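You operate a simulated robot arm through the tools that you are given. There is no shell and no other tool. Be economical: measure what you need, move in short steps, check, and stop when the job is done.

Carry out the task below with a simulated two-armed robot. There is one attempt and no reset: what you move stays moved.

JOB
Set up the leak tester with the 0.35 mA block from the console drawer.
Fine: clamp the block in the block dock, trim the check display to the block's value, close the drawer. Set down upright: what you pick out.

It is judged by the outcome, as a careful person would: the job done as asked, and still so three seconds after it is handed in. It fails if anything else is knocked over, pushed out of place, dropped, spilled or broken.

ROBOT AND FRAMES
Two 6-joint arms with fingered hands on one trunk, on a base that drives. Base frame: it is fixed to the floor where the robot stands at the start and does not move with it; the origin is under the middle of the robot, x ahead of it, y to its left, z up. Readings come in m, degrees, newtons and seconds.
The left shoulder is at the start at [0.092, 0.155, 1.159], the right one opposite. With the tool pointing down near the work surface each hand reaches from about 0.4 to 0.7 m from the robot's upright axis, wherever it stands, measured 20 degrees to its own side. Places, roughly: M7 breaker [0.9, 0.2, 0.9]; M7 plan key [1.2, 0.4, 1]; N5 breaker [0.8, 0.1, 0.9]; N5 plan key [1.1, 0.5, 1]; W2 breaker [0.9, 0.2, 0.9]; W2 plan key [1.1, 0.5, 1]; X9 breaker [0.8, 0, 0.9]; X9 plan key [1.1, 0.5, 1]; Y5 breaker [0.8, 0, 0.9]; Y5 plan key [1, 0.5, 1]; blue link key [1.2, -0.2, 1]; check display [1, -0.3, 0.9]; clear key [1, 0.5, 0.9]; console drawer [0.9, -0.1, 0.7]; console switch [1.1, 0, 1]; dock lever [1, -0.3, 1]. Payload 4 kg a hand.
The tool frame of a hand sits at the grasp point between the pads (the TCP): z along the fingers, y along the line on which they close. The tips reach 0.026 m beyond it. Largest opening 0.132 m; the body of the gripper starts 0.073 m behind the TCP. The gripper is a hand of 3 fingers: y runs from the thumb to the fingers, the wrist lies at [0, 0, -0.224] in the tool frame, and closing takes about 1.5 s.
Orientation is told as [roll, pitch, yaw] about the base's x, y, z axes, in that order, counted from this pose: with the fingers straight down and closing along the base's y, the tool's x points along the base's -x, its y along +y and its z along -z.

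CONTROLS
- The arms move only by the tool drive_tool. It takes "left_plan", "right_plan" or both (then of equal length, played together; a hand with none holds still); each is a list of rows, each a list of 6 numbers: the shift along the tool's x, y, z in m, then the turn, a rotation vector about the tool's x, y, z in degrees. In form: [[x, y, z, ax, ay, az], ...]. A call has 1 to 20 rows; each row shifts and turns the commanded pose from where the row before left it, along the tool's axes as they then stand. "left_claw" and "right_claw" are, for a hand that has rows, the closure in counts, from 0 (fully open) to 255 (shut), set as the call begins (left out, the last holds). Rows are played at 5 a second. More than 0.05 m and 8.6 degrees between two rows, or a gripper value outside its range, and nothing of the call is played. A pose out of reach is approached as far as the arm can. The call stops where the force on the tool passes 40 N (or 10 N more than at its start, if that is more) or the arm is blocked; 0.2 s more then pass. The fingers move at their own pace (about 0.153 m/s each) and stop on an object; they squeeze with about 22 N. The grip force told is the motor's: it shows also when the fingers shut on nothing. Time passes only in rows, and 0.2 s behind the last, so rows that do not move let the fingers close. The reply holds the time, the measured pose of the TCP, the force on the tool along the base axes, the opening and the grip force, in the units named above and with some noise, with the torque about the TCP (base axes, N m) and any sound that the robot's microphone picked up.
- Cameras (640 x 400 px; columns grow to the right, rows downward): "scene" is now at [0.1603, -0.0167, 1.4649]; the picture's right is [-0.16, -0.99, 0.00], its down [-0.68, 0.11, -0.72] and it looks along [0.71, -0.12, -0.69] (base axes); focal length 214 px, centre (320, 200). "left" rides on the left gripper at [-0.062, 0.003, -0.092] in its tool frame; the picture's right is [-0.05, -1.00, 0.00], its down [0.83, -0.04, -0.56] and it looks along [0.55, -0.03, 0.83] (tool axes); focal length 230 px, centre (320, 200). "right" rides on the right gripper at [0.062, 0.003, -0.092] in its tool frame; the picture's right is [-0.05, 1.00, 0.00], its down [-0.83, -0.04, -0.56] and it looks along [-0.55, -0.03, 0.83] (tool axes); focal length 230 px, centre (320, 200). There is no depth. A picture from a camera that has moved, and an enlarged one, comes with that camera's place and axes in the base frame and with its lens.
- get_image(camera): a new picture of that camera. The clock stands still meanwhile.
- slide_trunk(by): slides the trunk up (or, below 0, down) by that many m; the arms and the scene camera ride with it, the base frame stays. It gives what a move gives, with no picture.
- drive_base(legs): drives the robot by 1 to 6 legs, each [ahead, turn to the left] in m and degrees, along the robot's own axes; the way and the turn of a leg run together, so that a leg with both is an arc; at most 1.5 m and 180 degrees a leg. The arms and the cameras ride along, it lands a little off, and it stops where it bumps. It gives what a move gives.
- hand_shape(shape, hand): the hand has 3 fingers and takes this shape, open, in about a second: jaw (thumb against the fingers, like two jaws); tri (thumb and two fingers); tip (a fingertip pinch); poke (one finger out to press); point (the index stretched); flat (the hand flat); cup (the hand cupped); fist (a fist). The gripper value then closes the fingers along that shape, each until it touches; the sizes above hold for jaw. It gives what a move gives, with no picture.
- aim_head(pan, tilt): turns the head with the scene camera to pan (to the left, within 86 degrees either way) and tilt (down, from -29 to 69), counted from straight ahead of the robot. It gives what a move gives.
- zoom(camera, box): a new picture of the part [left, top, right, bottom] of that camera's present view, enlarged. The clock stands still meanwhile.
- hand_in(): hands the job in; it is judged then, once.

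Go step by step. Nothing tells you exact positions but the pictures and the camera data: compare them with the known pose of the tool, close in by small moves and look again before you grip or let go. The budget is 120 turns and 92 pictures, counting those below and the enlarged ones. Unless the task says otherwise, let go and move clear before handing in, and close with one line.

The tools are called after "Call:" as name(argument=value, ...) on one line, values as JSON. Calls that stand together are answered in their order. drive_tool: Moves the arms, as the interface text tells. Its arguments: {"type":"object","properties":{"left_plan":{"type":"array"},"left_claw":{"type":"number"},"right_plan":{"type":"array"},"right_claw":{"type":"number"}},"required":[]} The other tools are called the same way: slide_trunk (by) slides the trunk up or down; hand_shape (shape, hand) gives the hand a shape; drive_base (legs) drives the base; aim_head (pan, tilt) turns the head that bears the scene camera; get_image (camera) takes a picture; zoom (camera, box) takes an enlarged picture of a part of a camera's view; hand_in () hands the job in.

At the start:

```text
t: 0.0
left_ee_pos: [0.6197, 0.1457, 1.2917]
left_orientation: [0.1, 0.1, 0.2]
left_force: [0.1, 0.6, 0.3]
left_wrist_torque: [-0.01, 0.01, 0.01]
left_finger_gap: 0.1318
left_finger_force: 0.1
left_shape: jaw
right_ee_pos: [0.5501, -0.3433, 1.2263]
right_orientation: [0.0, 0.1, 0.2]
right_force: [-0.3, -0.1, -0.4]
right_wrist_torque: [-0.01, 0.04, -0.03]
right_finger_gap: 0.1317
right_finger_force: 0.0
right_shape: jaw
trunk travel left (down, up): [-0.694, 0.146]
robot x, y, heading: [0.0057, 0.0008, 0.0]
head pan, tilt: [-9.3, 42.7]
```

scene: 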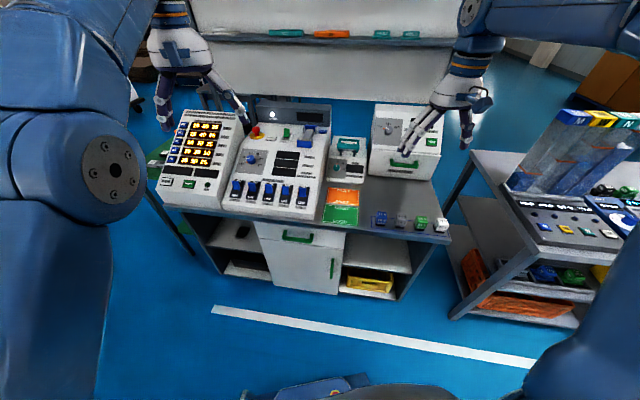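
right: 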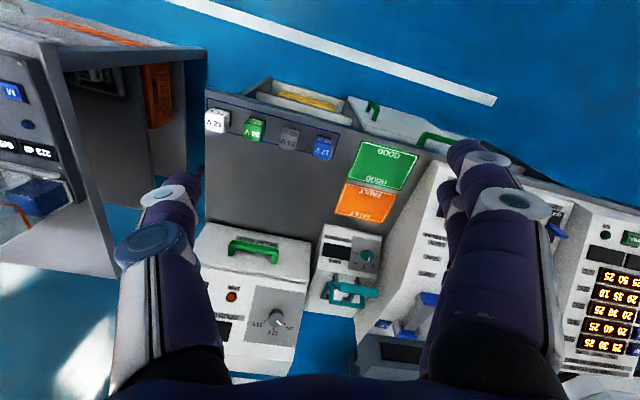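
left: 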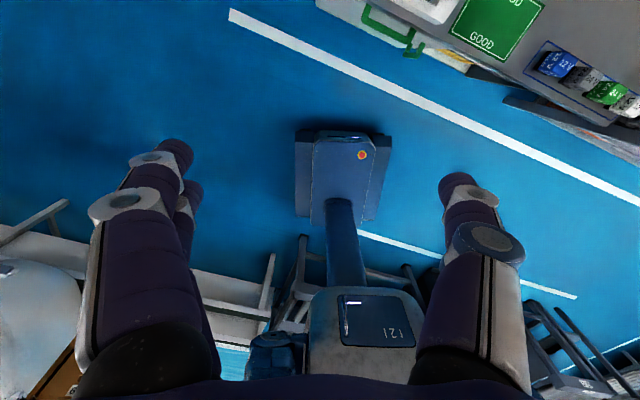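

I see the bench with a console, plan panel, a leak tester box with a dock and lever, and a drawer with a green handle below. I'll look closer first.

Call:
zoom(camera="scene", box=[140, 90, 300, 190])

Call:
zoom(camera="scene", box=[300, 90, 460, 190])

Call:
zoom(camera="scene", box=[240, 180, 400, 280])

```text
4.00 times, centred on (220, 140) of scene
camera zoom: at [0.1603, -0.0167, 1.4649], right [-0.16, -0.99, 0.0], down [-0.68, 0.11, -0.72], along [0.71, -0.12, -0.69], focal length 858 px, centre (720, 440)
```

zoom: 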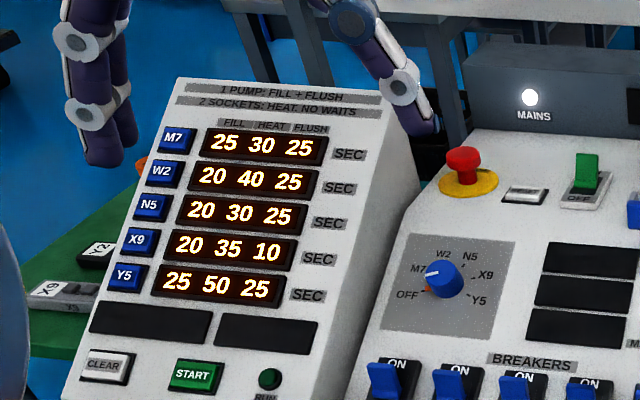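

```text
4.00 times, centred on (380, 140) of scene
camera zoom: at [0.1603, -0.0167, 1.4649], right [-0.16, -0.99, 0.0], down [-0.68, 0.11, -0.72], along [0.71, -0.12, -0.69], focal length 858 px, centre (80, 440)
```

zoom: 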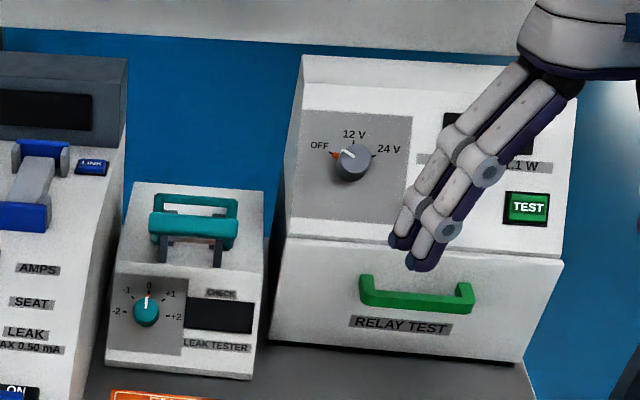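

```text
4.00 times, centred on (320, 230) of scene
camera zoom: at [0.1603, -0.0167, 1.4649], right [-0.16, -0.99, 0.0], down [-0.68, 0.11, -0.72], along [0.71, -0.12, -0.69], focal length 858 px, centre (320, 80)
```

zoom: 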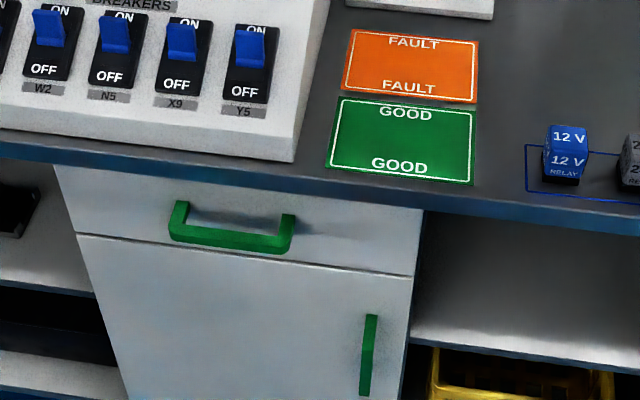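

The bench top sits at about z 0.80 and is yawed about -17° relative to me; the drawer handle is near [0.73,-0.01,0.68]. I'll turn to face the bench and look again.

Call:
drive_base(legs=[[0, -17]])

Call:
aim_head(pan=8, tilt=45)

Call:
get_image(camera="scene")

Call:
get_image(camera="left")

```text
t: 1.4
left_ee_pos: [0.6217, -0.04, 1.3107]
left_orientation: [0.0, -0.9, -17.0]
left_force: [-0.6, 0.0, -0.4]
left_wrist_torque: [-0.03, 0.0, -0.01]
left_finger_gap: 0.132
left_finger_force: 0.1
left_shape: jaw
right_ee_pos: [0.4038, -0.483, 1.2376]
right_orientation: [0.1, -0.9, -16.9]
right_force: [0.1, 0.2, -0.4]
right_wrist_torque: [0.01, -0.01, 0.0]
right_finger_gap: 0.1317
right_finger_force: 0.2
right_shape: jaw
trunk travel left (down, up): [-0.694, 0.146]
robot x, y, heading: [-0.0011, 0.0046, -17.3]
head pan, tilt: [-9.3, 42.7]
```

```text
t: 2.2
left_ee_pos: [0.6032, -0.0364, 1.3283]
left_orientation: [0.1, -1.8, -16.9]
left_force: [-0.3, -0.6, 0.1]
left_wrist_torque: [0.0, -0.04, 0.0]
left_finger_gap: 0.1316
left_finger_force: 0.1
left_shape: jaw
right_ee_pos: [0.3821, -0.4768, 1.2464]
right_orientation: [0.0, -2.1, -16.8]
right_force: [-1.3, -0.2, -0.5]
right_wrist_torque: [0.02, -0.01, -0.02]
right_finger_gap: 0.1319
right_finger_force: 0.2
right_shape: jaw
trunk travel left (down, up): [-0.694, 0.146]
robot x, y, heading: [0.0064, 0.0045, -17.4]
head pan, tilt: [8.0, 45.0]
```

```text
85 pictures are left
camera scene: at [0.1532, -0.0377, 1.4619], right [-0.16, -0.99, 0.0], down [-0.71, 0.12, -0.69], along [0.69, -0.11, -0.72], focal length 214 px, centre (320, 200)
```

scene: 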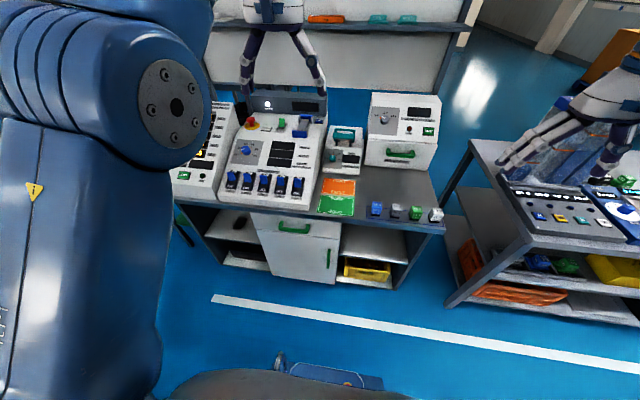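

```text
84 pictures are left
camera left: at [0.6595, -0.0497, 1.4225], right [-0.24, -0.97, 0.0], down [-0.82, 0.2, 0.53], along [-0.51, 0.13, -0.85], focal length 230 px, centre (320, 200)
```

left: 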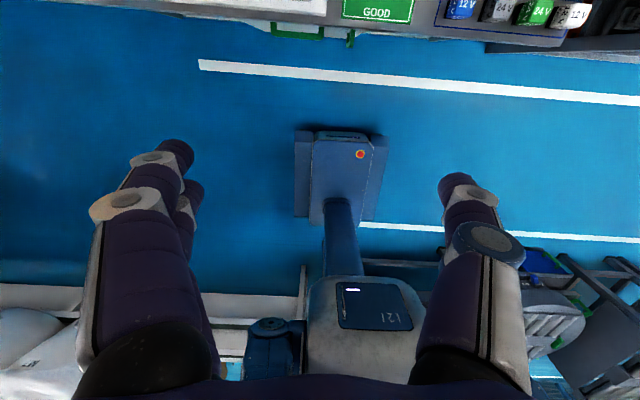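

Facing the bench now. I'll zoom on the drawer to fix the handle's place.

Call:
zoom(camera="scene", box=[240, 190, 360, 290])

Call:
zoom(camera="left", box=[240, 0, 400, 100])

```text
4.00 times, centred on (300, 240) of scene
camera zoom: at [0.1532, -0.0377, 1.4619], right [-0.16, -0.99, 0.0], down [-0.71, 0.12, -0.69], along [0.69, -0.11, -0.72], focal length 858 px, centre (400, 40)
```

zoom: 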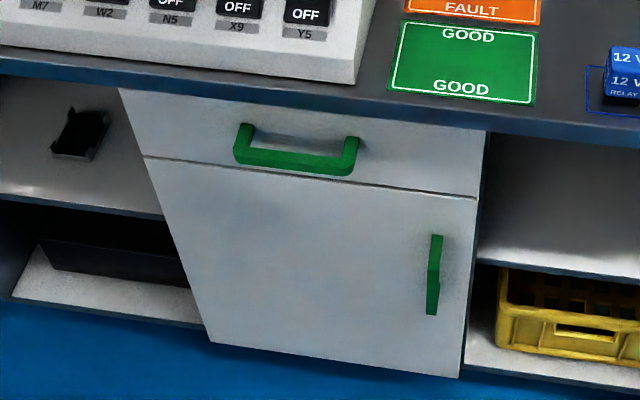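

```text
4.00 times, centred on (320, 50) of left
camera zoom: at [0.6595, -0.0497, 1.4225], right [-0.24, -0.97, 0.0], down [-0.82, 0.2, 0.53], along [-0.51, 0.13, -0.85], focal length 920 px, centre (320, 800)
```

zoom: 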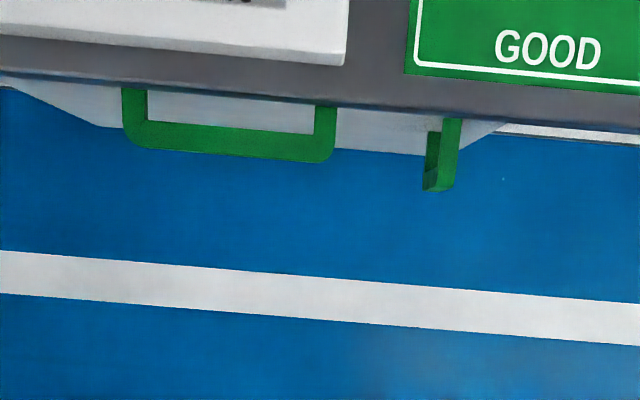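

The handle bar is at about [0.717,-0.007,0.702], under the bench lip, so I'll reach it with fingers nearly horizontal, closing vertically. First I turn the left hand in place.

Call:
drive_tool(left_plan=[[0, 0, 0, 0, -7.5, 0], [0, 0, 0, 0, -7.5, 0], [0, 0, 0, 0, -7.5, 0], [0, 0, 0, 0, -7.5, 0], [0, 0, 0, 0, -7.5, 0], [0, 0, 0, 0, -7.5, 0], [0, 0, 0, 0, -7.5, 0], [0, 0, 0, 0, -7.5, 0], [0, 0, 0, 0, 0, -8.2], [0, 0, 0, 0, 0, -8.2], [0, 0, 0, 0, 0, -8.2], [0, 0, 0, 0, 0, -8.2], [0, 0, 0, 0, 0, -8.2], [0, 0, 0, 0, 0, -8.2], [0, 0, 0, 0, 0, -8.2], [0, 0, 0, 0, 0, -8.2], [0, 0, 0, 0, 0, -8.2], [0, 0, 0, 0, 0, -8.2], [0, 0, 0, 0, 0, -8.0]], left_claw=100)

```text
t: 2.6
left_ee_pos: [0.5739, -0.0267, 1.339]
left_orientation: [0.1, -8.4, -16.7]
left_force: [0.2, -0.7, 0.0]
left_wrist_torque: [0.01, -0.04, 0.0]
left_finger_gap: 0.0808
left_finger_force: 0.0
left_shape: jaw
right_ee_pos: [0.3611, -0.4705, 1.2389]
right_orientation: [0.0, -0.7, -16.7]
right_force: [-0.7, 0.4, 0.4]
right_wrist_torque: [-0.01, -0.09, -0.02]
right_finger_gap: 0.132
right_finger_force: 0.1
right_shape: jaw
trunk travel left (down, up): [-0.694, 0.146]
robot x, y, heading: [0.003, 0.0035, -17.4]
head pan, tilt: [8.0, 45.0]
stopped in row 1 (left hand): the arm was blocked; the commanded pose is now the measured one
```

The arm was blocked at once, probably a joint limit so high up. I'll lower the hand first with a plain translation.

Call:
drive_tool(left_plan=[[0, 0, 0.04, 0, 0, 0], [0, 0, 0.04, 0, 0, 0], [0, 0, 0.04, 0, 0, 0], [0, 0, 0.04, 0, 0, 0], [0, 0, 0.04, 0, 0, 0], [0, 0, 0.04, 0, 0, 0], [0, 0, 0.04, 0, 0, 0]])

```text
t: 4.2
left_ee_pos: [0.6189, -0.0408, 1.0551]
left_orientation: [0.0, -8.0, -16.7]
left_force: [0.9, -0.5, -0.2]
left_wrist_torque: [0.03, -0.01, 0.01]
left_finger_gap: 0.0806
left_finger_force: 0.1
left_shape: jaw
right_ee_pos: [0.3704, -0.4724, 1.2381]
right_orientation: [0.0, -0.6, -16.7]
right_force: [-0.2, 0.3, -0.3]
right_wrist_torque: [0.0, 0.01, -0.02]
right_finger_gap: 0.1321
right_finger_force: 0.1
right_shape: jaw
trunk travel left (down, up): [-0.694, 0.146]
robot x, y, heading: [0.0014, -0.0009, -17.5]
head pan, tilt: [8.0, 45.0]
```

Call:
drive_tool(left_plan=[[0, 0, 0, 0, -7.5, 0], [0, 0, 0, 0, -7.5, 0], [0, 0, 0, 0, -7.5, 0], [0, 0, 0, 0, -7.5, 0], [0, 0, 0, 0, -7.5, 0], [0, 0, 0, 0, -7.5, 0], [0, 0, 0, 0, -7.5, 0], [0, 0, 0, 0, 0, -8.2], [0, 0, 0, 0, 0, -8.2], [0, 0, 0, 0, 0, -8.2], [0, 0, 0, 0, 0, -8.2], [0, 0, 0, 0, 0, -8.2], [0, 0, 0, 0, 0, -8.2], [0, 0, 0, 0, 0, -8.2], [0, 0, 0, 0, 0, -8.2], [0, 0, 0, 0, 0, -8.2], [0, 0, 0, 0, 0, -8.2], [0, 0, 0, 0, 0, -8.0]])

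```text
t: 8.0
left_ee_pos: [0.6235, -0.0301, 1.0604]
left_orientation: [-51.7, 6.2, 73.3]
left_force: [0.3, 0.5, 0.3]
left_wrist_torque: [0.02, 0.02, -0.01]
left_finger_gap: 0.0808
left_finger_force: 0.0
left_shape: jaw
left hand out of reach, approached as far as the arm can: row 5, 6, 7
right_ee_pos: [0.3669, -0.4725, 1.2388]
right_orientation: [0.0, -0.6, -16.7]
right_force: [-0.5, 1.0, -0.5]
right_wrist_torque: [0.01, 0.01, -0.01]
right_finger_gap: 0.1321
right_finger_force: 0.0
right_shape: jaw
trunk travel left (down, up): [-0.694, 0.146]
robot x, y, heading: [0.0016, 0.0024, -17.3]
head pan, tilt: [8.0, 45.0]
```

Call:
drive_tool(left_plan=[[-0.0125, 0.032, 0.0232, 0, 0, 0], [-0.0125, 0.032, 0.0232, 0, 0, 0], [-0.0125, 0.032, 0.0232, 0, 0, 0], [-0.0125, 0.032, 0.0232, 0, 0, 0], [-0.0125, 0.032, 0.0232, 0, 0, 0], [-0.0125, 0.032, 0.0232, 0, 0, 0], [-0.0125, 0.032, 0.0232, 0, 0, 0]])

Call:
get_image(camera="left")

Call:
aim_head(pan=14, tilt=50)

Call:
get_image(camera="scene")

```text
t: 9.6
left_ee_pos: [0.5943, -0.0116, 1.0063]
left_orientation: [-50.2, 7.6, 73.0]
left_force: [0.6, -0.2, 0.0]
left_wrist_torque: [-0.04, -0.01, 0.01]
left_finger_gap: 0.0806
left_finger_force: 0.0
left_shape: jaw
left hand out of reach, approached as far as the arm can: row 1, 2, 3, 4, 5, 6, 7
right_ee_pos: [0.3674, -0.473, 1.2387]
right_orientation: [0.1, -0.7, -16.7]
right_force: [0.1, -0.2, 0.2]
right_wrist_torque: [-0.01, -0.01, 0.02]
right_finger_gap: 0.132
right_finger_force: 0.0
right_shape: jaw
trunk travel left (down, up): [-0.694, 0.146]
robot x, y, heading: [0.0021, 0.0016, -17.2]
head pan, tilt: [8.0, 45.0]
```

```text
81 pictures are left
camera left: at [0.5432, 0.0762, 1.0547], right [0.65, -0.04, 0.76], down [-0.61, -0.62, 0.49], along [0.45, -0.78, -0.43], focal length 230 px, centre (320, 200)
```

left: 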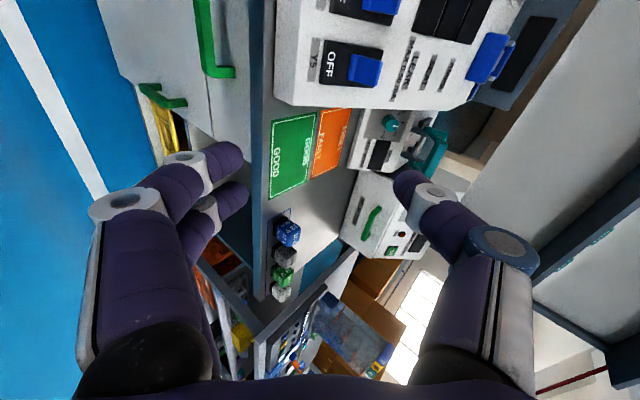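

```text
t: 10.3
left_ee_pos: [0.5944, -0.0121, 1.006]
left_orientation: [-50.2, 7.7, 73.1]
left_force: [-1.0, 0.3, -0.1]
left_wrist_torque: [-0.03, 0.03, -0.01]
left_finger_gap: 0.0804
left_finger_force: 0.0
left_shape: jaw
right_ee_pos: [0.3677, -0.4723, 1.2393]
right_orientation: [0.0, -0.7, -16.7]
right_force: [0.7, 0.4, 0.7]
right_wrist_torque: [0.02, 0.0, 0.0]
right_finger_gap: 0.132
right_finger_force: 0.1
right_shape: jaw
trunk travel left (down, up): [-0.694, 0.146]
robot x, y, heading: [0.0039, 0.0033, -17.2]
head pan, tilt: [14.0, 50.0]
```

```text
80 pictures are left
camera scene: at [0.1518, -0.0285, 1.4549], right [-0.06, -1.0, 0.0], down [-0.78, 0.05, -0.63], along [0.63, -0.03, -0.78], focal length 214 px, centre (320, 200)
```

scene: 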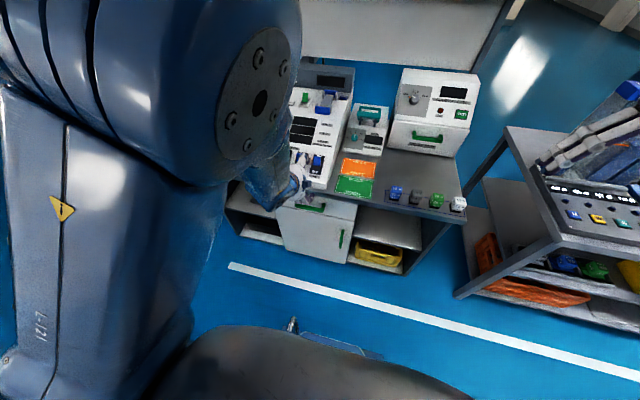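

The arm cannot pitch forward so low with the shoulder this high. I'll lower the trunk by 0.28 m.

Call:
slide_trunk(by=-0.28)

Call:
get_image(camera="left")

Call:
get_image(camera="scene")

```text
t: 13.1
left_ee_pos: [0.5934, -0.0132, 0.7284]
left_orientation: [-50.4, 7.1, 72.7]
left_force: [-0.8, 1.4, 0.8]
left_wrist_torque: [0.02, 0.01, -0.01]
left_finger_gap: 0.0805
left_finger_force: 0.0
left_shape: jaw
right_ee_pos: [0.3651, -0.4717, 0.9654]
right_orientation: [0.0, -1.6, -16.7]
right_force: [1.1, 0.8, -0.7]
right_wrist_torque: [0.01, -0.02, -0.03]
right_finger_gap: 0.1319
right_finger_force: 0.1
right_shape: jaw
trunk travel left (down, up): [-0.414, 0.426]
robot x, y, heading: [0.0045, 0.0041, -17.3]
head pan, tilt: [14.0, 50.0]
```

```text
79 pictures are left
camera left: at [0.5428, 0.0753, 0.7763], right [0.65, -0.05, 0.76], down [-0.61, -0.62, 0.49], along [0.45, -0.78, -0.43], focal length 230 px, centre (320, 200)
```

left: 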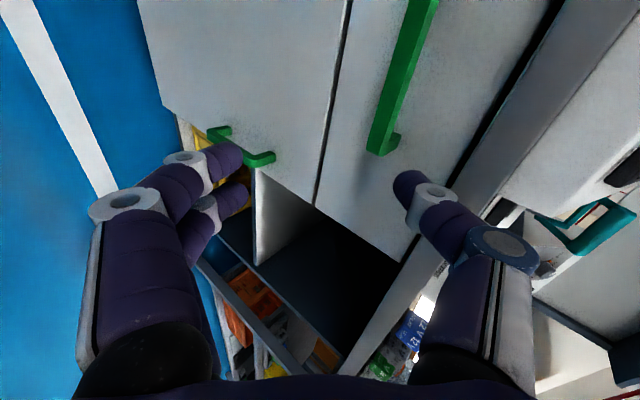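

```text
78 pictures are left
camera scene: at [0.1467, -0.0268, 1.175], right [-0.06, -1.0, 0.0], down [-0.78, 0.05, -0.63], along [0.63, -0.03, -0.78], focal length 214 px, centre (320, 200)
```

scene: 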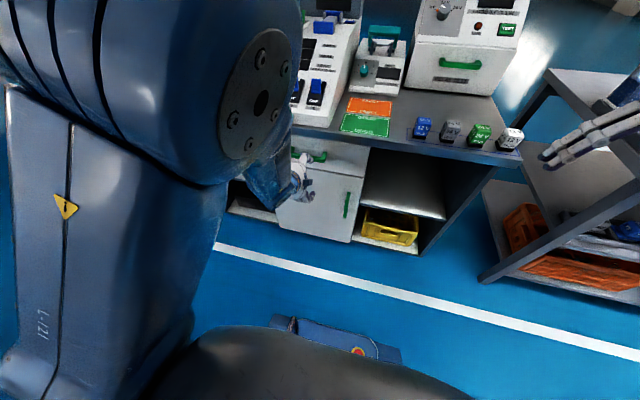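

The hand is now level with the drawer and the handle estimate is confirmed. I'll flatten the pitch a bit and narrow the opening.

Call:
drive_tool(left_plan=[[-0.01, 0, 0, 7.5, 0, 0], [-0.01, 0, 0, 7.5, 0, 0], [-0.01, 0, 0, 5, 0, 0], [-0.01, 0, 0, 0, 0, 0]], left_claw=140)

```text
t: 14.3
left_ee_pos: [0.5485, 0.014, 0.7862]
left_orientation: [-59.0, 8.4, 70.6]
left_force: [0.3, -0.4, 0.1]
left_wrist_torque: [-0.02, -0.01, 0.03]
left_finger_gap: 0.0591
left_finger_force: 0.0
left_shape: jaw
left hand out of reach, approached as far as the arm can: row 1, 2, 3, 4
right_ee_pos: [0.3539, -0.4675, 0.9459]
right_orientation: [0.0, 1.4, -16.6]
right_force: [0.0, -0.5, -0.4]
right_wrist_torque: [0.01, -0.02, 0.02]
right_finger_gap: 0.132
right_finger_force: 0.1
right_shape: jaw
trunk travel left (down, up): [-0.414, 0.426]
robot x, y, heading: [0.0033, -0.0012, -17.5]
head pan, tilt: [14.0, 50.0]
stopped in row 4 (left hand): the arm was blocked; the commanded pose is now the measured one
```

Call:
slide_trunk(by=-0.12)

Call:
drive_tool(left_plan=[[-0.011, -0.04, 0, 0, 0, 0], [-0.012, -0.042, 0, 0, 0, 0], [-0.012, -0.041, 0.02, 0, 0, 0]])

Call:
get_image(camera="left")

```text
t: 15.8
left_ee_pos: [0.5484, 0.0136, 0.6728]
left_orientation: [-60.1, 9.2, 70.6]
left_force: [0.0, -0.4, -0.9]
left_wrist_torque: [0.02, 0.0, -0.01]
left_finger_gap: 0.0596
left_finger_force: 0.0
left_shape: jaw
right_ee_pos: [0.355, -0.4676, 0.8277]
right_orientation: [0.0, 0.8, -16.7]
right_force: [-0.2, -0.8, -0.4]
right_wrist_torque: [0.04, 0.01, -0.01]
right_finger_gap: 0.1318
right_finger_force: 0.1
right_shape: jaw
trunk travel left (down, up): [-0.294, 0.546]
robot x, y, heading: [0.0029, 0.0019, -17.4]
head pan, tilt: [14.0, 50.0]
```

```text
t: 16.6
left_ee_pos: [0.6492, 0.0209, 0.7647]
left_orientation: [-62.3, 7.1, 69.9]
left_force: [-0.8, -0.2, -0.1]
left_wrist_torque: [-0.02, -0.01, 0.0]
left_finger_gap: 0.0595
left_finger_force: 0.1
left_shape: jaw
left hand out of reach, approached as far as the arm can: row 1, 2
right_ee_pos: [0.3544, -0.468, 0.829]
right_orientation: [-0.1, 0.9, -16.7]
right_force: [0.0, 0.4, 0.2]
right_wrist_torque: [0.04, 0.0, 0.02]
right_finger_gap: 0.132
right_finger_force: 0.1
right_shape: jaw
trunk travel left (down, up): [-0.294, 0.546]
robot x, y, heading: [-0.0028, 0.0015, -17.4]
head pan, tilt: [14.0, 50.0]
```

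```text
77 pictures are left
camera left: at [0.5944, 0.112, 0.7969], right [0.49, -0.01, 0.87], down [-0.71, -0.58, 0.4], along [0.5, -0.82, -0.29], focal length 230 px, centre (320, 200)
```

left: 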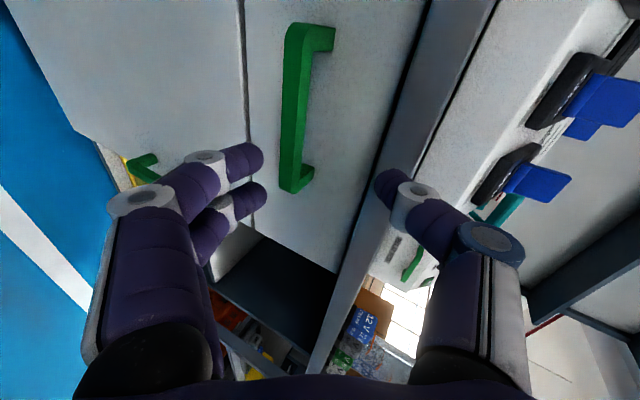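

Call:
drive_tool(left_plan=[[-0.006, 0.01, 0, 0, 0, 0], [-0.006, 0.0105, 0, 0, 0, 0], [0, 0, 0.025, 0, 0, 0], [0, 0, 0.025, 0, 0, 0], [0, 0, 0.02, 0, 0, 0]])

Call:
get_image(camera="left")

```text
t: 17.8
left_ee_pos: [0.7048, -0.0024, 0.7178]
left_orientation: [-62.1, 7.0, 69.9]
left_force: [0.3, -1.2, 0.4]
left_wrist_torque: [0.04, 0.01, 0.02]
left_finger_gap: 0.0597
left_finger_force: 0.1
left_shape: jaw
left hand out of reach, approached as far as the arm can: row 2
right_ee_pos: [0.3534, -0.4674, 0.8292]
right_orientation: [0.0, 0.8, -16.7]
right_force: [0.7, -0.5, 0.3]
right_wrist_torque: [-0.01, -0.01, 0.03]
right_finger_gap: 0.132
right_finger_force: 0.0
right_shape: jaw
trunk travel left (down, up): [-0.294, 0.546]
robot x, y, heading: [0.0017, 0.0031, -17.2]
head pan, tilt: [14.0, 50.0]
```

```text
76 pictures are left
camera left: at [0.6496, 0.0895, 0.7507], right [0.49, -0.01, 0.87], down [-0.71, -0.58, 0.4], along [0.5, -0.82, -0.29], focal length 230 px, centre (320, 200)
```

left: 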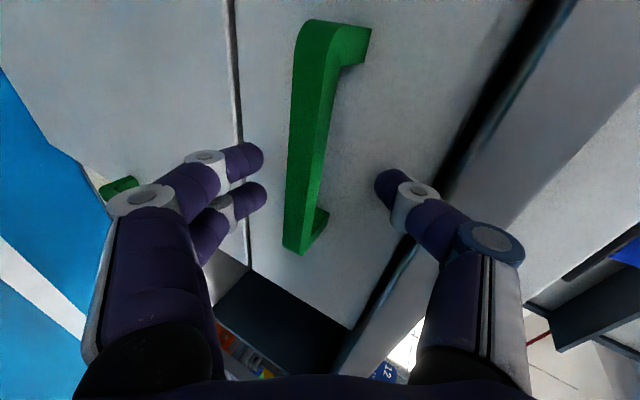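

The bar lies between the fingers; a little further in and close.

Call:
drive_tool(left_plan=[[0, 0.004, 0.012, 0, 0, 0], [0, 0, 0, 0, 0, 0]])

Call:
drive_tool(left_plan=[[0, 0, 0, 0, 0, 0], [0, 0, 0, 0, 0, 0], [0, 0, 0, 0, 0, 0], [0, 0, 0, 0, 0, 0], [0, 0, 0, 0, 0, 0], [0, 0, 0, 0, 0, 0]], left_claw=255)

Call:
get_image(camera="left")

```text
t: 18.4
left_ee_pos: [0.7138, -0.0069, 0.7093]
left_orientation: [-62.1, 7.0, 69.9]
left_force: [-2.9, 1.0, 1.4]
left_wrist_torque: [-0.05, -0.06, 0.04]
left_finger_gap: 0.059
left_finger_force: 0.1
left_shape: jaw
right_ee_pos: [0.3542, -0.4677, 0.8286]
right_orientation: [0.0, 0.8, -16.7]
right_force: [0.2, 1.5, -0.4]
right_wrist_torque: [0.0, -0.02, 0.0]
right_finger_gap: 0.132
right_finger_force: 0.0
right_shape: jaw
trunk travel left (down, up): [-0.294, 0.546]
robot x, y, heading: [-0.0002, 0.0062, -17.2]
head pan, tilt: [14.0, 50.0]
```

```text
t: 19.8
left_ee_pos: [0.715, -0.0073, 0.7046]
left_orientation: [-61.7, 7.0, 70.0]
left_force: [-5.1, 0.8, -22.8]
left_wrist_torque: [0.16, 0.25, -0.05]
left_finger_gap: 0.003
left_finger_force: 21.7
left_shape: jaw
right_ee_pos: [0.3562, -0.4688, 0.8305]
right_orientation: [-0.1, 1.0, -16.7]
right_force: [0.0, -0.5, 0.4]
right_wrist_torque: [0.02, -0.03, -0.02]
right_finger_gap: 0.1321
right_finger_force: 0.1
right_shape: jaw
trunk travel left (down, up): [-0.294, 0.546]
robot x, y, heading: [0.0054, 0.0021, -17.4]
head pan, tilt: [14.0, 50.0]
```

```text
75 pictures are left
camera left: at [0.6582, 0.0851, 0.7389], right [0.5, -0.01, 0.87], down [-0.71, -0.58, 0.4], along [0.5, -0.81, -0.3], focal length 230 px, centre (320, 200)
```

left: 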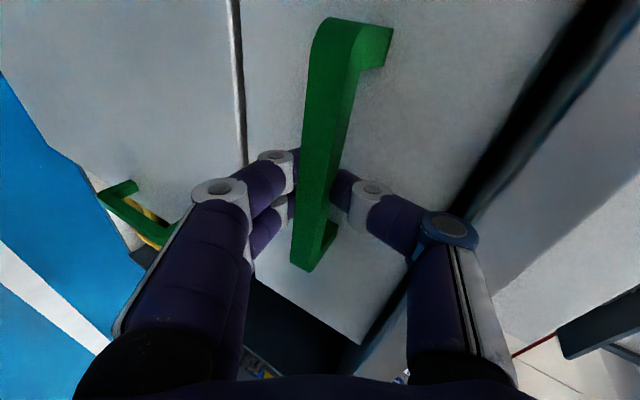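

Call:
drive_tool(left_plan=[[0.001, 0.0094, -0.0176, 0, 0, 0], [0.001, 0.0094, -0.0176, 0, 0, 0], [0.001, 0.0094, -0.0176, 0, 0, 0], [0.001, 0.0094, -0.0176, 0, 0, 0]])

Call:
get_image(camera="left")

```text
t: 20.5
left_ee_pos: [0.6569, 0.0105, 0.7116]
left_orientation: [-60.6, 7.5, 69.9]
left_force: [1.2, 17.0, -42.0]
left_wrist_torque: [0.5, 0.01, 0.03]
left_finger_gap: 0.0008
left_finger_force: 21.6
left_shape: jaw
left hand out of reach, approached as far as the arm can: row 2, 3
right_ee_pos: [0.3454, -0.464, 0.8116]
right_orientation: [-0.1, 3.7, -16.7]
right_force: [0.7, 0.9, -0.3]
right_wrist_torque: [-0.01, -0.06, -0.03]
right_finger_gap: 0.1321
right_finger_force: 0.1
right_shape: jaw
trunk travel left (down, up): [-0.294, 0.546]
robot x, y, heading: [0.0001, 0.0013, -17.1]
head pan, tilt: [14.0, 50.0]
stopped in row 3 (left hand): the force on the tool passed its limit at 45 N (the readings are from after the stop); the commanded pose is now the measured one
```

```text
74 pictures are left
camera left: at [0.6021, 0.1015, 0.7464], right [0.52, -0.02, 0.86], down [-0.7, -0.58, 0.41], along [0.49, -0.82, -0.31], focal length 230 px, centre (320, 200)
```

left: 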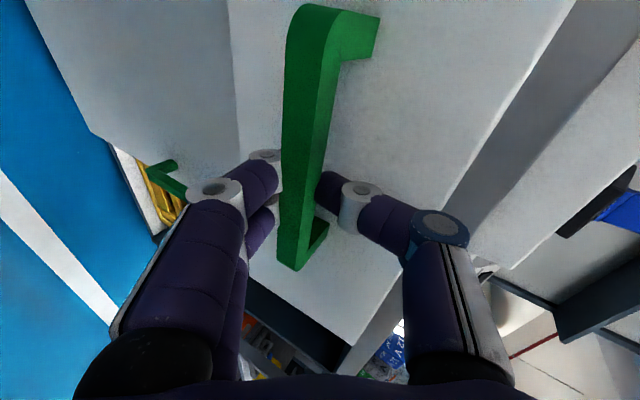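

The drawer has started opening; the arm hits a wrist limit when pulling, so I'll relieve the vertical force with the trunk and then back the base up.

Call:
slide_trunk(by=-0.008)

Call:
drive_base(legs=[[-0.08, 0]])

Call:
get_image(camera="scene")

```text
t: 21.1
left_ee_pos: [0.6613, 0.009, 0.7092]
left_orientation: [-61.6, 7.3, 69.7]
left_force: [4.3, 12.5, -29.9]
left_wrist_torque: [0.32, 0.01, 0.03]
left_finger_gap: 0.0013
left_finger_force: 22.4
left_shape: jaw
right_ee_pos: [0.3482, -0.4642, 0.8071]
right_orientation: [-0.2, 3.6, -16.6]
right_force: [0.4, -0.5, 0.2]
right_wrist_torque: [-0.02, 0.02, 0.01]
right_finger_gap: 0.1324
right_finger_force: 0.2
right_shape: jaw
trunk travel left (down, up): [-0.286, 0.554]
robot x, y, heading: [-0.0025, 0.0, -17.2]
head pan, tilt: [14.0, 50.0]
```

```text
t: 22.1
left_ee_pos: [0.5835, 0.0319, 0.7085]
left_orientation: [-61.4, 7.3, 69.8]
left_force: [4.7, 15.2, -32.1]
left_wrist_torque: [0.37, -0.01, 0.04]
left_finger_gap: 0.0013
left_finger_force: 22.2
left_shape: jaw
right_ee_pos: [0.2719, -0.4393, 0.8068]
right_orientation: [-0.2, 3.5, -16.6]
right_force: [-0.4, 0.0, -0.1]
right_wrist_torque: [-0.01, 0.0, 0.02]
right_finger_gap: 0.1323
right_finger_force: 0.0
right_shape: jaw
trunk travel left (down, up): [-0.286, 0.554]
robot x, y, heading: [-0.0754, 0.0266, -17.3]
head pan, tilt: [14.0, 50.0]
```

```text
73 pictures are left
camera scene: at [0.0723, -0.0003, 1.0463], right [-0.06, -1.0, 0.0], down [-0.78, 0.05, -0.63], along [0.62, -0.03, -0.78], focal length 214 px, centre (320, 200)
```

scene: 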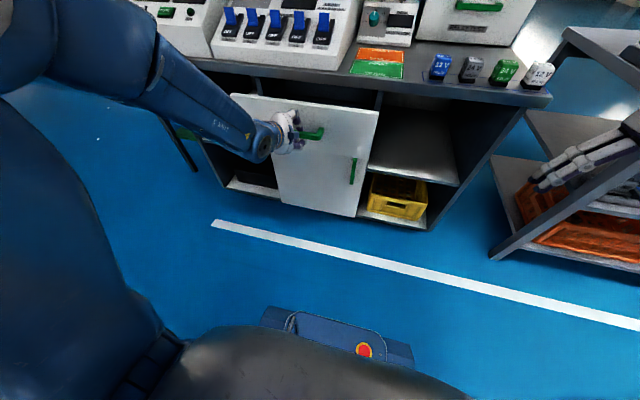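

The drawer is about 0.14 m open. Back up a little more.

Call:
drive_base(legs=[[-0.08, 0]])

Call:
get_image(camera="scene")

```text
t: 23.1
left_ee_pos: [0.4971, 0.0586, 0.7181]
left_orientation: [-60.5, 7.1, 69.7]
left_force: [-3.3, 9.3, -59.6]
left_wrist_torque: [0.29, -0.48, -0.04]
left_finger_gap: 0.0019
left_finger_force: 22.1
left_shape: jaw
right_ee_pos: [0.2065, -0.4182, 0.7814]
right_orientation: [-0.1, 9.3, -16.6]
right_force: [0.2, -0.2, -0.2]
right_wrist_torque: [-0.03, -0.03, -0.02]
right_finger_gap: 0.132
right_finger_force: 0.0
right_shape: jaw
trunk travel left (down, up): [-0.286, 0.554]
robot x, y, heading: [-0.113, 0.0406, -17.1]
head pan, tilt: [14.0, 50.0]
stopped in leg 1: the force on the tool passed its limit at 48 N (the readings are from after the stop); the commanded pose is now the measured one
```

```text
72 pictures are left
camera scene: at [0.0306, 0.0131, 1.0464], right [-0.05, -1.0, 0.0], down [-0.78, 0.04, -0.63], along [0.63, -0.03, -0.78], focal length 214 px, centre (320, 200)
```

scene: 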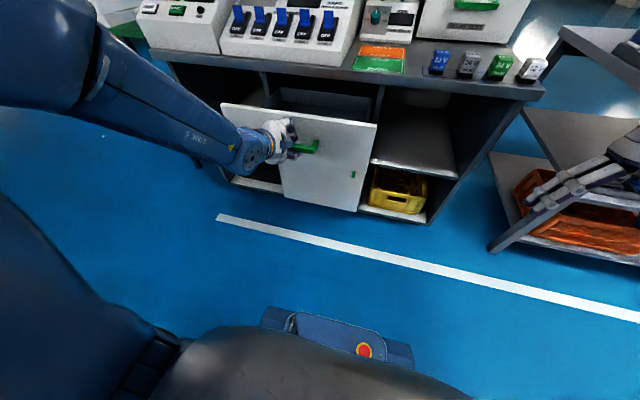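

The drawer is open by about 0.23 m. I'll relieve, release and back off.

Call:
drive_tool(left_plan=[[0, 0, 0, 0, 0, 0], [0, 0, 0, 0, 0, 0], [0, 0, 0, 0, 0, 0], [0, 0, 0, 0, 0, 0], [0, 0, 0, 0, 0, 0]], left_claw=120)

Call:
get_image(camera="left")

```text
t: 24.3
left_ee_pos: [0.5028, 0.0553, 0.7318]
left_orientation: [-62.4, 7.0, 69.4]
left_force: [0.9, -0.2, 1.0]
left_wrist_torque: [-0.02, 0.02, -0.02]
left_finger_gap: 0.0699
left_finger_force: 0.0
left_shape: jaw
right_ee_pos: [0.2062, -0.4208, 0.7812]
right_orientation: [0.2, 9.1, -16.5]
right_force: [-0.5, 0.1, 0.4]
right_wrist_torque: [-0.02, 0.02, 0.0]
right_finger_gap: 0.1318
right_finger_force: 0.1
right_shape: jaw
trunk travel left (down, up): [-0.286, 0.554]
robot x, y, heading: [-0.1148, 0.0367, -17.2]
head pan, tilt: [14.0, 50.0]
```

```text
71 pictures are left
camera left: at [0.4476, 0.1478, 0.7645], right [0.49, -0.01, 0.87], down [-0.72, -0.57, 0.4], along [0.49, -0.82, -0.29], focal length 230 px, centre (320, 200)
```

left: 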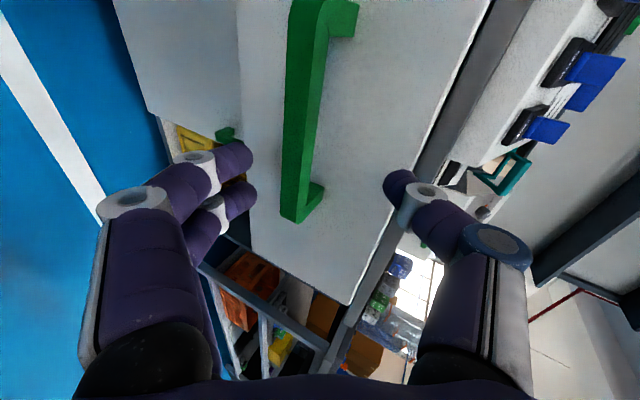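

Call:
drive_tool(left_plan=[[0, 0, -0.025, 0, 0, 0], [0, 0, -0.025, 0, 0, 0], [0, 0, -0.025, 0, 0, 0], [0, 0, -0.025, 0, 0, 0]])

Call:
slide_trunk(by=0.3)

Call:
aim_head(pan=14, tilt=42)

Call:
get_image(camera="scene")

```text
t: 25.3
left_ee_pos: [0.4869, 0.0552, 0.72]
left_orientation: [-61.7, 7.2, 69.5]
left_force: [-0.6, 0.2, -0.1]
left_wrist_torque: [-0.01, 0.0, 0.0]
left_finger_gap: 0.0699
left_finger_force: 0.1
left_shape: jaw
left hand out of reach, approached as far as the arm can: row 1, 2, 3, 4
right_ee_pos: [0.2069, -0.4213, 0.7824]
right_orientation: [0.1, 9.2, -16.5]
right_force: [0.1, -0.5, 0.5]
right_wrist_torque: [0.02, 0.0, -0.02]
right_finger_gap: 0.132
right_finger_force: 0.0
right_shape: jaw
trunk travel left (down, up): [-0.286, 0.554]
robot x, y, heading: [-0.1131, 0.0373, -17.3]
head pan, tilt: [14.0, 50.0]
```

```text
t: 28.3
left_ee_pos: [0.4874, 0.0564, 1.0125]
left_orientation: [-61.1, 7.3, 69.4]
left_force: [0.1, 0.8, 0.1]
left_wrist_torque: [-0.02, 0.01, 0.04]
left_finger_gap: 0.07
left_finger_force: 0.1
left_shape: jaw
right_ee_pos: [0.2083, -0.4208, 1.0767]
right_orientation: [0.2, 10.2, -16.4]
right_force: [0.5, 1.1, 0.3]
right_wrist_torque: [-0.03, 0.05, 0.0]
right_finger_gap: 0.132
right_finger_force: 0.1
right_shape: jaw
trunk travel left (down, up): [-0.586, 0.254]
robot x, y, heading: [-0.1164, 0.0365, -17.3]
head pan, tilt: [14.0, 50.0]
```

```text
t: 29.0
left_ee_pos: [0.4867, 0.0558, 1.0129]
left_orientation: [-60.9, 7.3, 69.5]
left_force: [-0.2, -0.4, 0.0]
left_wrist_torque: [0.02, -0.01, 0.0]
left_finger_gap: 0.07
left_finger_force: 0.0
left_shape: jaw
right_ee_pos: [0.2064, -0.4204, 1.077]
right_orientation: [0.1, 10.2, -16.3]
right_force: [-0.9, -0.7, -0.4]
right_wrist_torque: [0.02, -0.01, -0.01]
right_finger_gap: 0.1321
right_finger_force: 0.1
right_shape: jaw
trunk travel left (down, up): [-0.586, 0.254]
robot x, y, heading: [-0.1136, 0.0353, -17.4]
head pan, tilt: [14.0, 42.0]
```

```text
70 pictures are left
camera scene: at [0.0414, 0.008, 1.3579], right [-0.05, -1.0, 0.0], down [-0.68, 0.04, -0.73], along [0.73, -0.04, -0.68], focal length 214 px, centre (320, 200)
```

scene: 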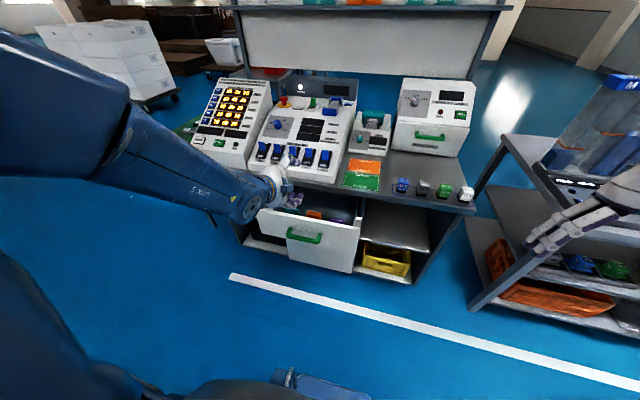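

The hand came free and the drawer stays open. I'll zoom into the drawer.

Call:
zoom(camera="scene", box=[250, 180, 370, 255])

Call:
get_image(camera="left")

```text
5.33 times, centred on (310, 218) of scene
camera zoom: at [0.0414, 0.008, 1.3579], right [-0.05, -1.0, 0.0], down [-0.68, 0.04, -0.73], along [0.73, -0.04, -0.68], focal length 1144 px, centre (373, 107)
```

zoom: 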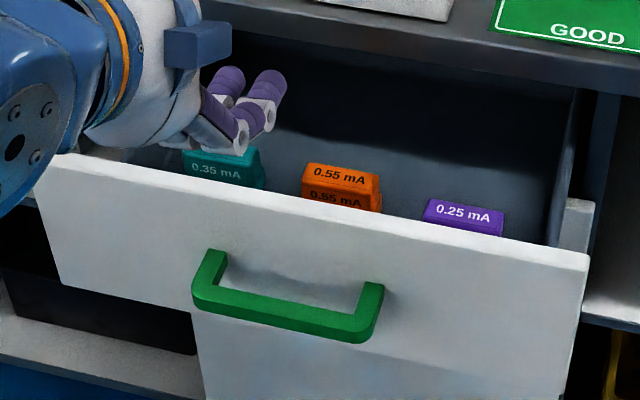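

```text
68 pictures are left
camera left: at [0.4331, 0.1481, 1.0477], right [0.51, -0.02, 0.86], down [-0.71, -0.57, 0.41], along [0.49, -0.82, -0.3], focal length 230 px, centre (320, 200)
```

left: 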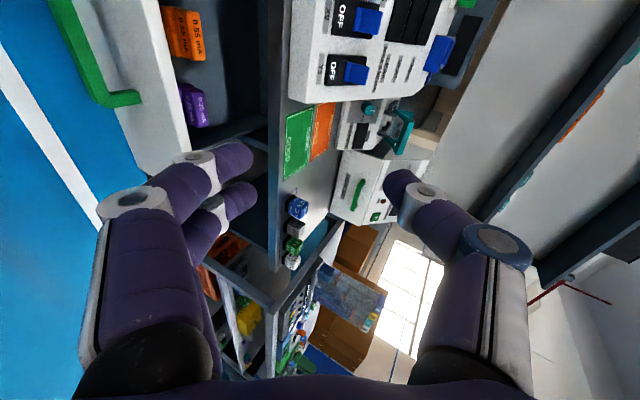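

The teal 0.35 mA block is the leftmost in the drawer. I'll turn the left hand back to fingers-down and drive 0.1 m forward for reach.

Call:
drive_tool(left_plan=[[0, 0, 0, 0, 0, 8.2], [0, 0, 0, 0, 0, 8.2], [0, 0, 0, 0, 0, 8.2], [0, 0, 0, 0, 0, 8.2], [0, 0, 0, 0, 0, 8.2], [0, 0, 0, 0, 0, 8.2], [0, 0, 0, 0, 0, 8.2], [0, 0, 0, 0, 0, 8.2], [0, 0, 0, 0, 0, 8.2], [0, 0, 0, 0, 0, 8.2], [0, 0, 0, 0, 0, 5], [0, 0, 0, 0, 7.5, 0], [0, 0, 0, 0, 7.5, 0], [0, 0, 0, 0, 7.5, 0], [0, 0, 0, 0, 7.5, 0], [0, 0, 0, 0, 7.5, 0], [0, 0, 0, 0, 7.5, 0], [0, 0, 0, 0, 7.5, 0], [0, 0, 0, 0, 7.5, 0]])

Call:
drive_base(legs=[[0.1, 0]])

Call:
get_image(camera="left")

```text
t: 33.0
left_ee_pos: [0.4927, 0.0395, 1.0233]
left_orientation: [-12.6, -12.7, -19.3]
left_force: [0.7, 0.3, -0.9]
left_wrist_torque: [0.02, 0.01, -0.01]
left_finger_gap: 0.07
left_finger_force: 0.0
left_shape: jaw
left hand out of reach, approached as far as the arm can: row 12, 14, 15
right_ee_pos: [0.2079, -0.4219, 1.0745]
right_orientation: [0.0, 10.2, -16.4]
right_force: [-0.5, 0.4, 0.0]
right_wrist_torque: [0.0, -0.02, 0.02]
right_finger_gap: 0.132
right_finger_force: 0.0
right_shape: jaw
trunk travel left (down, up): [-0.586, 0.254]
robot x, y, heading: [-0.1165, 0.0364, -17.0]
head pan, tilt: [14.0, 42.0]
```

```text
t: 34.1
left_ee_pos: [0.5812, 0.0109, 1.0262]
left_orientation: [-12.8, -13.0, -19.3]
left_force: [-0.6, 0.2, -0.1]
left_wrist_torque: [-0.01, -0.03, -0.02]
left_finger_gap: 0.0697
left_finger_force: 0.1
left_shape: jaw
right_ee_pos: [0.2972, -0.4493, 1.0856]
right_orientation: [0.1, 8.7, -16.5]
right_force: [-0.2, -1.3, 0.4]
right_wrist_torque: [0.01, -0.07, -0.02]
right_finger_gap: 0.1319
right_finger_force: 0.1
right_shape: jaw
trunk travel left (down, up): [-0.586, 0.254]
robot x, y, heading: [-0.0189, 0.007, -17.0]
head pan, tilt: [14.0, 42.0]
```

```text
67 pictures are left
camera left: at [0.6266, 0.021, 1.128], right [-0.32, -0.92, 0.23], down [-0.85, 0.38, 0.35], along [-0.41, -0.08, -0.91], focal length 230 px, centre (320, 200)
```

left: 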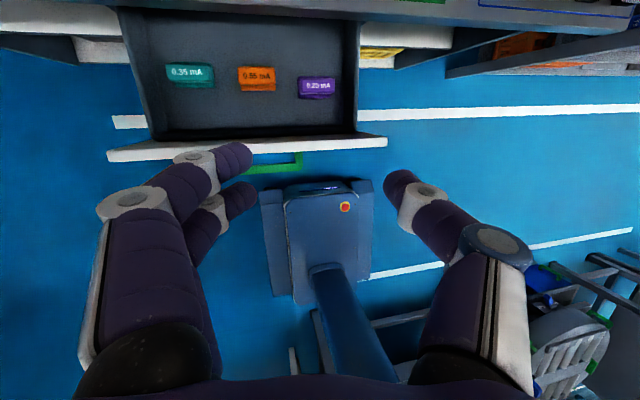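

The teal block is at about [0.716,0.102], top z≈0.675, ~0.07 wide. Before choosing the grip I'll check the dock's shape.

Call:
zoom(camera="scene", box=[340, 90, 420, 150])

```text
6.67 times, centred on (380, 120) of scene
camera zoom: at [0.1245, -0.0178, 1.3595], right [-0.06, -1.0, 0.0], down [-0.67, 0.04, -0.74], along [0.74, -0.04, -0.68], focal length 1430 px, centre (-80, 733)
```

zoom: 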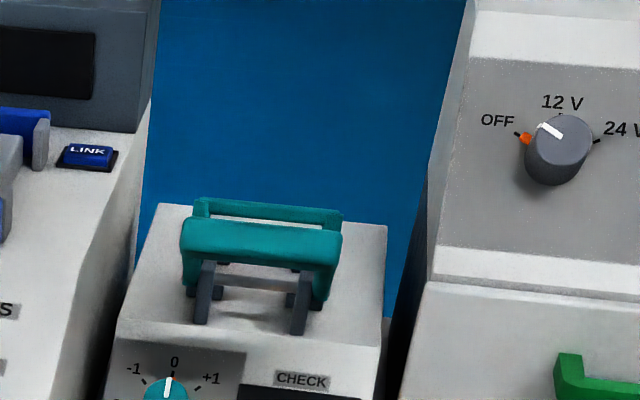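

Call:
drive_tool(right_plan=[[-0.035, 0.03, 0, 0, -4, 0], [-0.035, 0.03, 0, 0, -4, 0], [-0.035, 0.03, 0, 0, 0, 0], [-0.035, 0.03, 0, 0, 0, 0]])

Call:
zoom(camera="right", box=[160, 80, 640, 400])

```text
t: 35.1
left_ee_pos: [0.5738, 0.0146, 1.0311]
left_orientation: [-12.7, -13.5, -19.3]
left_force: [0.5, -0.4, -0.9]
left_wrist_torque: [0.0, 0.01, 0.01]
left_finger_gap: 0.0699
left_finger_force: 0.0
left_shape: jaw
right_ee_pos: [0.4567, -0.3695, 1.0824]
right_orientation: [0.1, 0.1, -16.5]
right_force: [1.2, 0.6, -0.4]
right_wrist_torque: [-0.01, 0.0, 0.0]
right_finger_gap: 0.1318
right_finger_force: 0.0
right_shape: jaw
trunk travel left (down, up): [-0.586, 0.254]
robot x, y, heading: [-0.0202, 0.0072, -17.0]
head pan, tilt: [14.0, 42.0]
```

```text
1.25 times, centred on (400, 240) of right
camera zoom: at [0.3991, -0.3492, 1.1751], right [0.33, 0.94, 0.0], down [0.78, -0.28, 0.55], along [0.52, -0.19, -0.83], focal length 288 px, centre (220, 150)
```

zoom: 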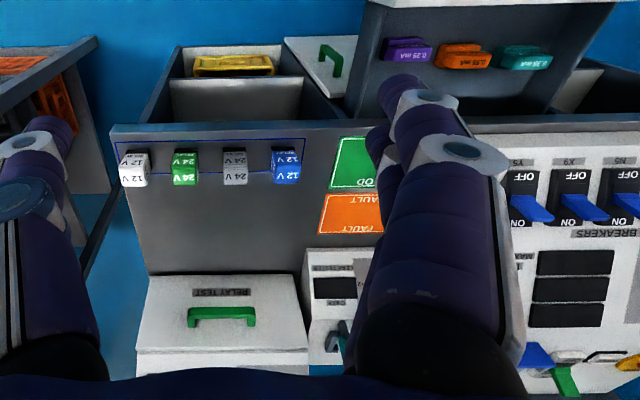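

Call:
drive_tool(right_plan=[[-0.03, 0.03, -0.01, 0, 0, 0], [-0.03, 0.03, -0.01, 0, 0, 0], [-0.03, 0.03, -0.01, 0, 0, 0], [-0.03, 0.0, -0.01, 0, 0, 0]])

Call:
zoom(camera="right", box=[160, 80, 640, 400])

```text
t: 36.1
left_ee_pos: [0.5726, 0.0134, 1.0315]
left_orientation: [-12.6, -13.5, -19.4]
left_force: [-0.6, 0.0, 0.2]
left_wrist_torque: [0.01, 0.0, -0.01]
left_finger_gap: 0.0697
left_finger_force: 0.1
left_shape: jaw
right_ee_pos: [0.5681, -0.3151, 1.1109]
right_orientation: [0.1, 0.6, -16.5]
right_force: [1.1, -0.3, 0.2]
right_wrist_torque: [-0.02, -0.01, 0.0]
right_finger_gap: 0.1317
right_finger_force: 0.1
right_shape: jaw
right hand out of reach, approached as far as the arm can: row 3, 4
trunk travel left (down, up): [-0.586, 0.254]
robot x, y, heading: [-0.0196, 0.0053, -17.3]
head pan, tilt: [14.0, 42.0]
```

```text
1.25 times, centred on (400, 240) of right
camera zoom: at [0.5118, -0.2944, 1.2042], right [0.34, 0.94, 0.0], down [0.79, -0.28, 0.55], along [0.52, -0.18, -0.84], focal length 288 px, centre (220, 150)
```

zoom: 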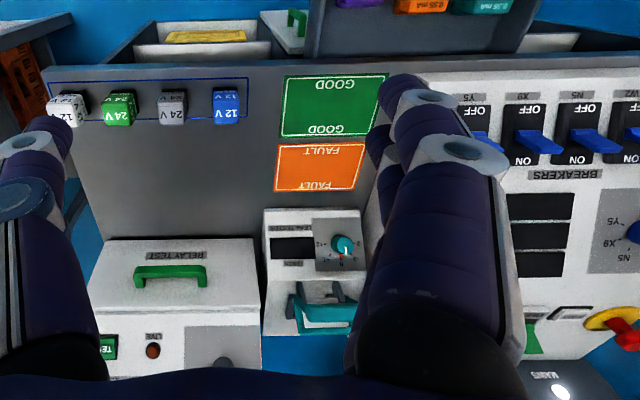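

Call:
zoom(camera="right", box=[344, 240, 440, 360])

```text
3.33 times, centred on (392, 300) of right
camera zoom: at [0.5118, -0.2944, 1.2042], right [0.34, 0.94, 0.0], down [0.79, -0.28, 0.55], along [0.52, -0.18, -0.84], focal length 767 px, centre (80, -133)
```

zoom: 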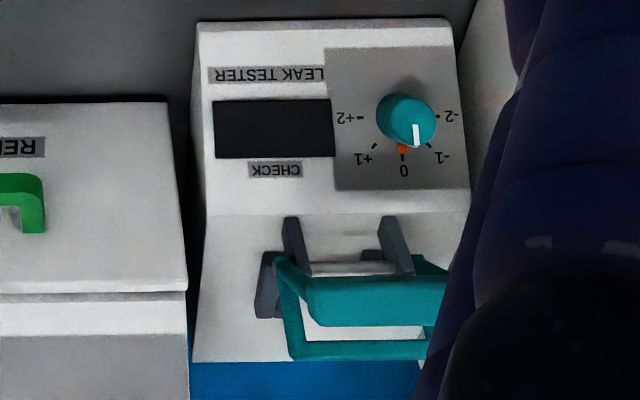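

Call:
zoom(camera="scene", box=[358, 108, 390, 128])

Call:
zoom(camera="right", box=[376, 292, 424, 352])

```text
16.00 times, centred on (374, 118) of scene
camera zoom: at [0.1359, -0.0219, 1.358], right [-0.06, -1.0, 0.0], down [-0.68, 0.04, -0.73], along [0.73, -0.04, -0.68], focal length 3432 px, centre (-544, 1512)
```

zoom: 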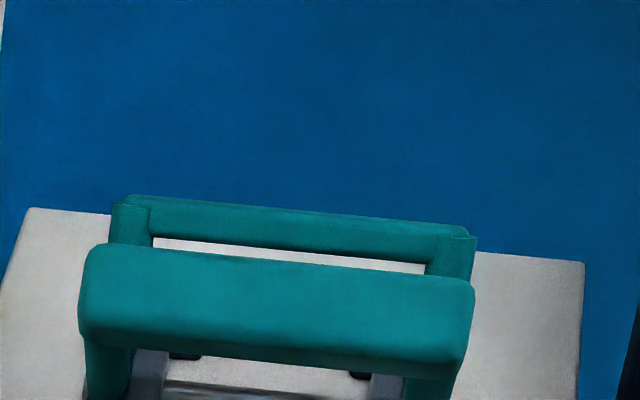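

```text
6.67 times, centred on (400, 322) of right
camera zoom: at [0.5118, -0.2944, 1.2042], right [0.34, 0.94, 0.0], down [0.79, -0.28, 0.55], along [0.52, -0.18, -0.84], focal length 1534 px, centre (-213, -613)
```

zoom: 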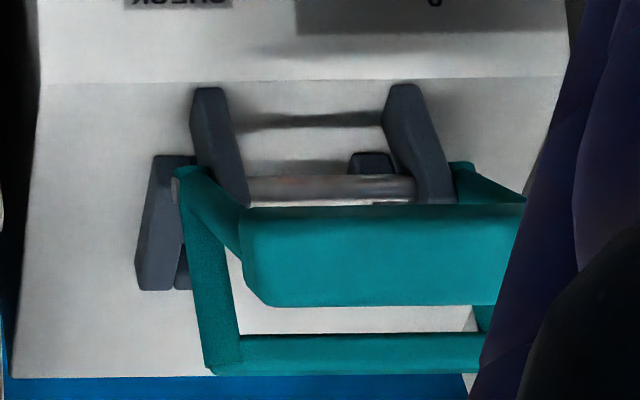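

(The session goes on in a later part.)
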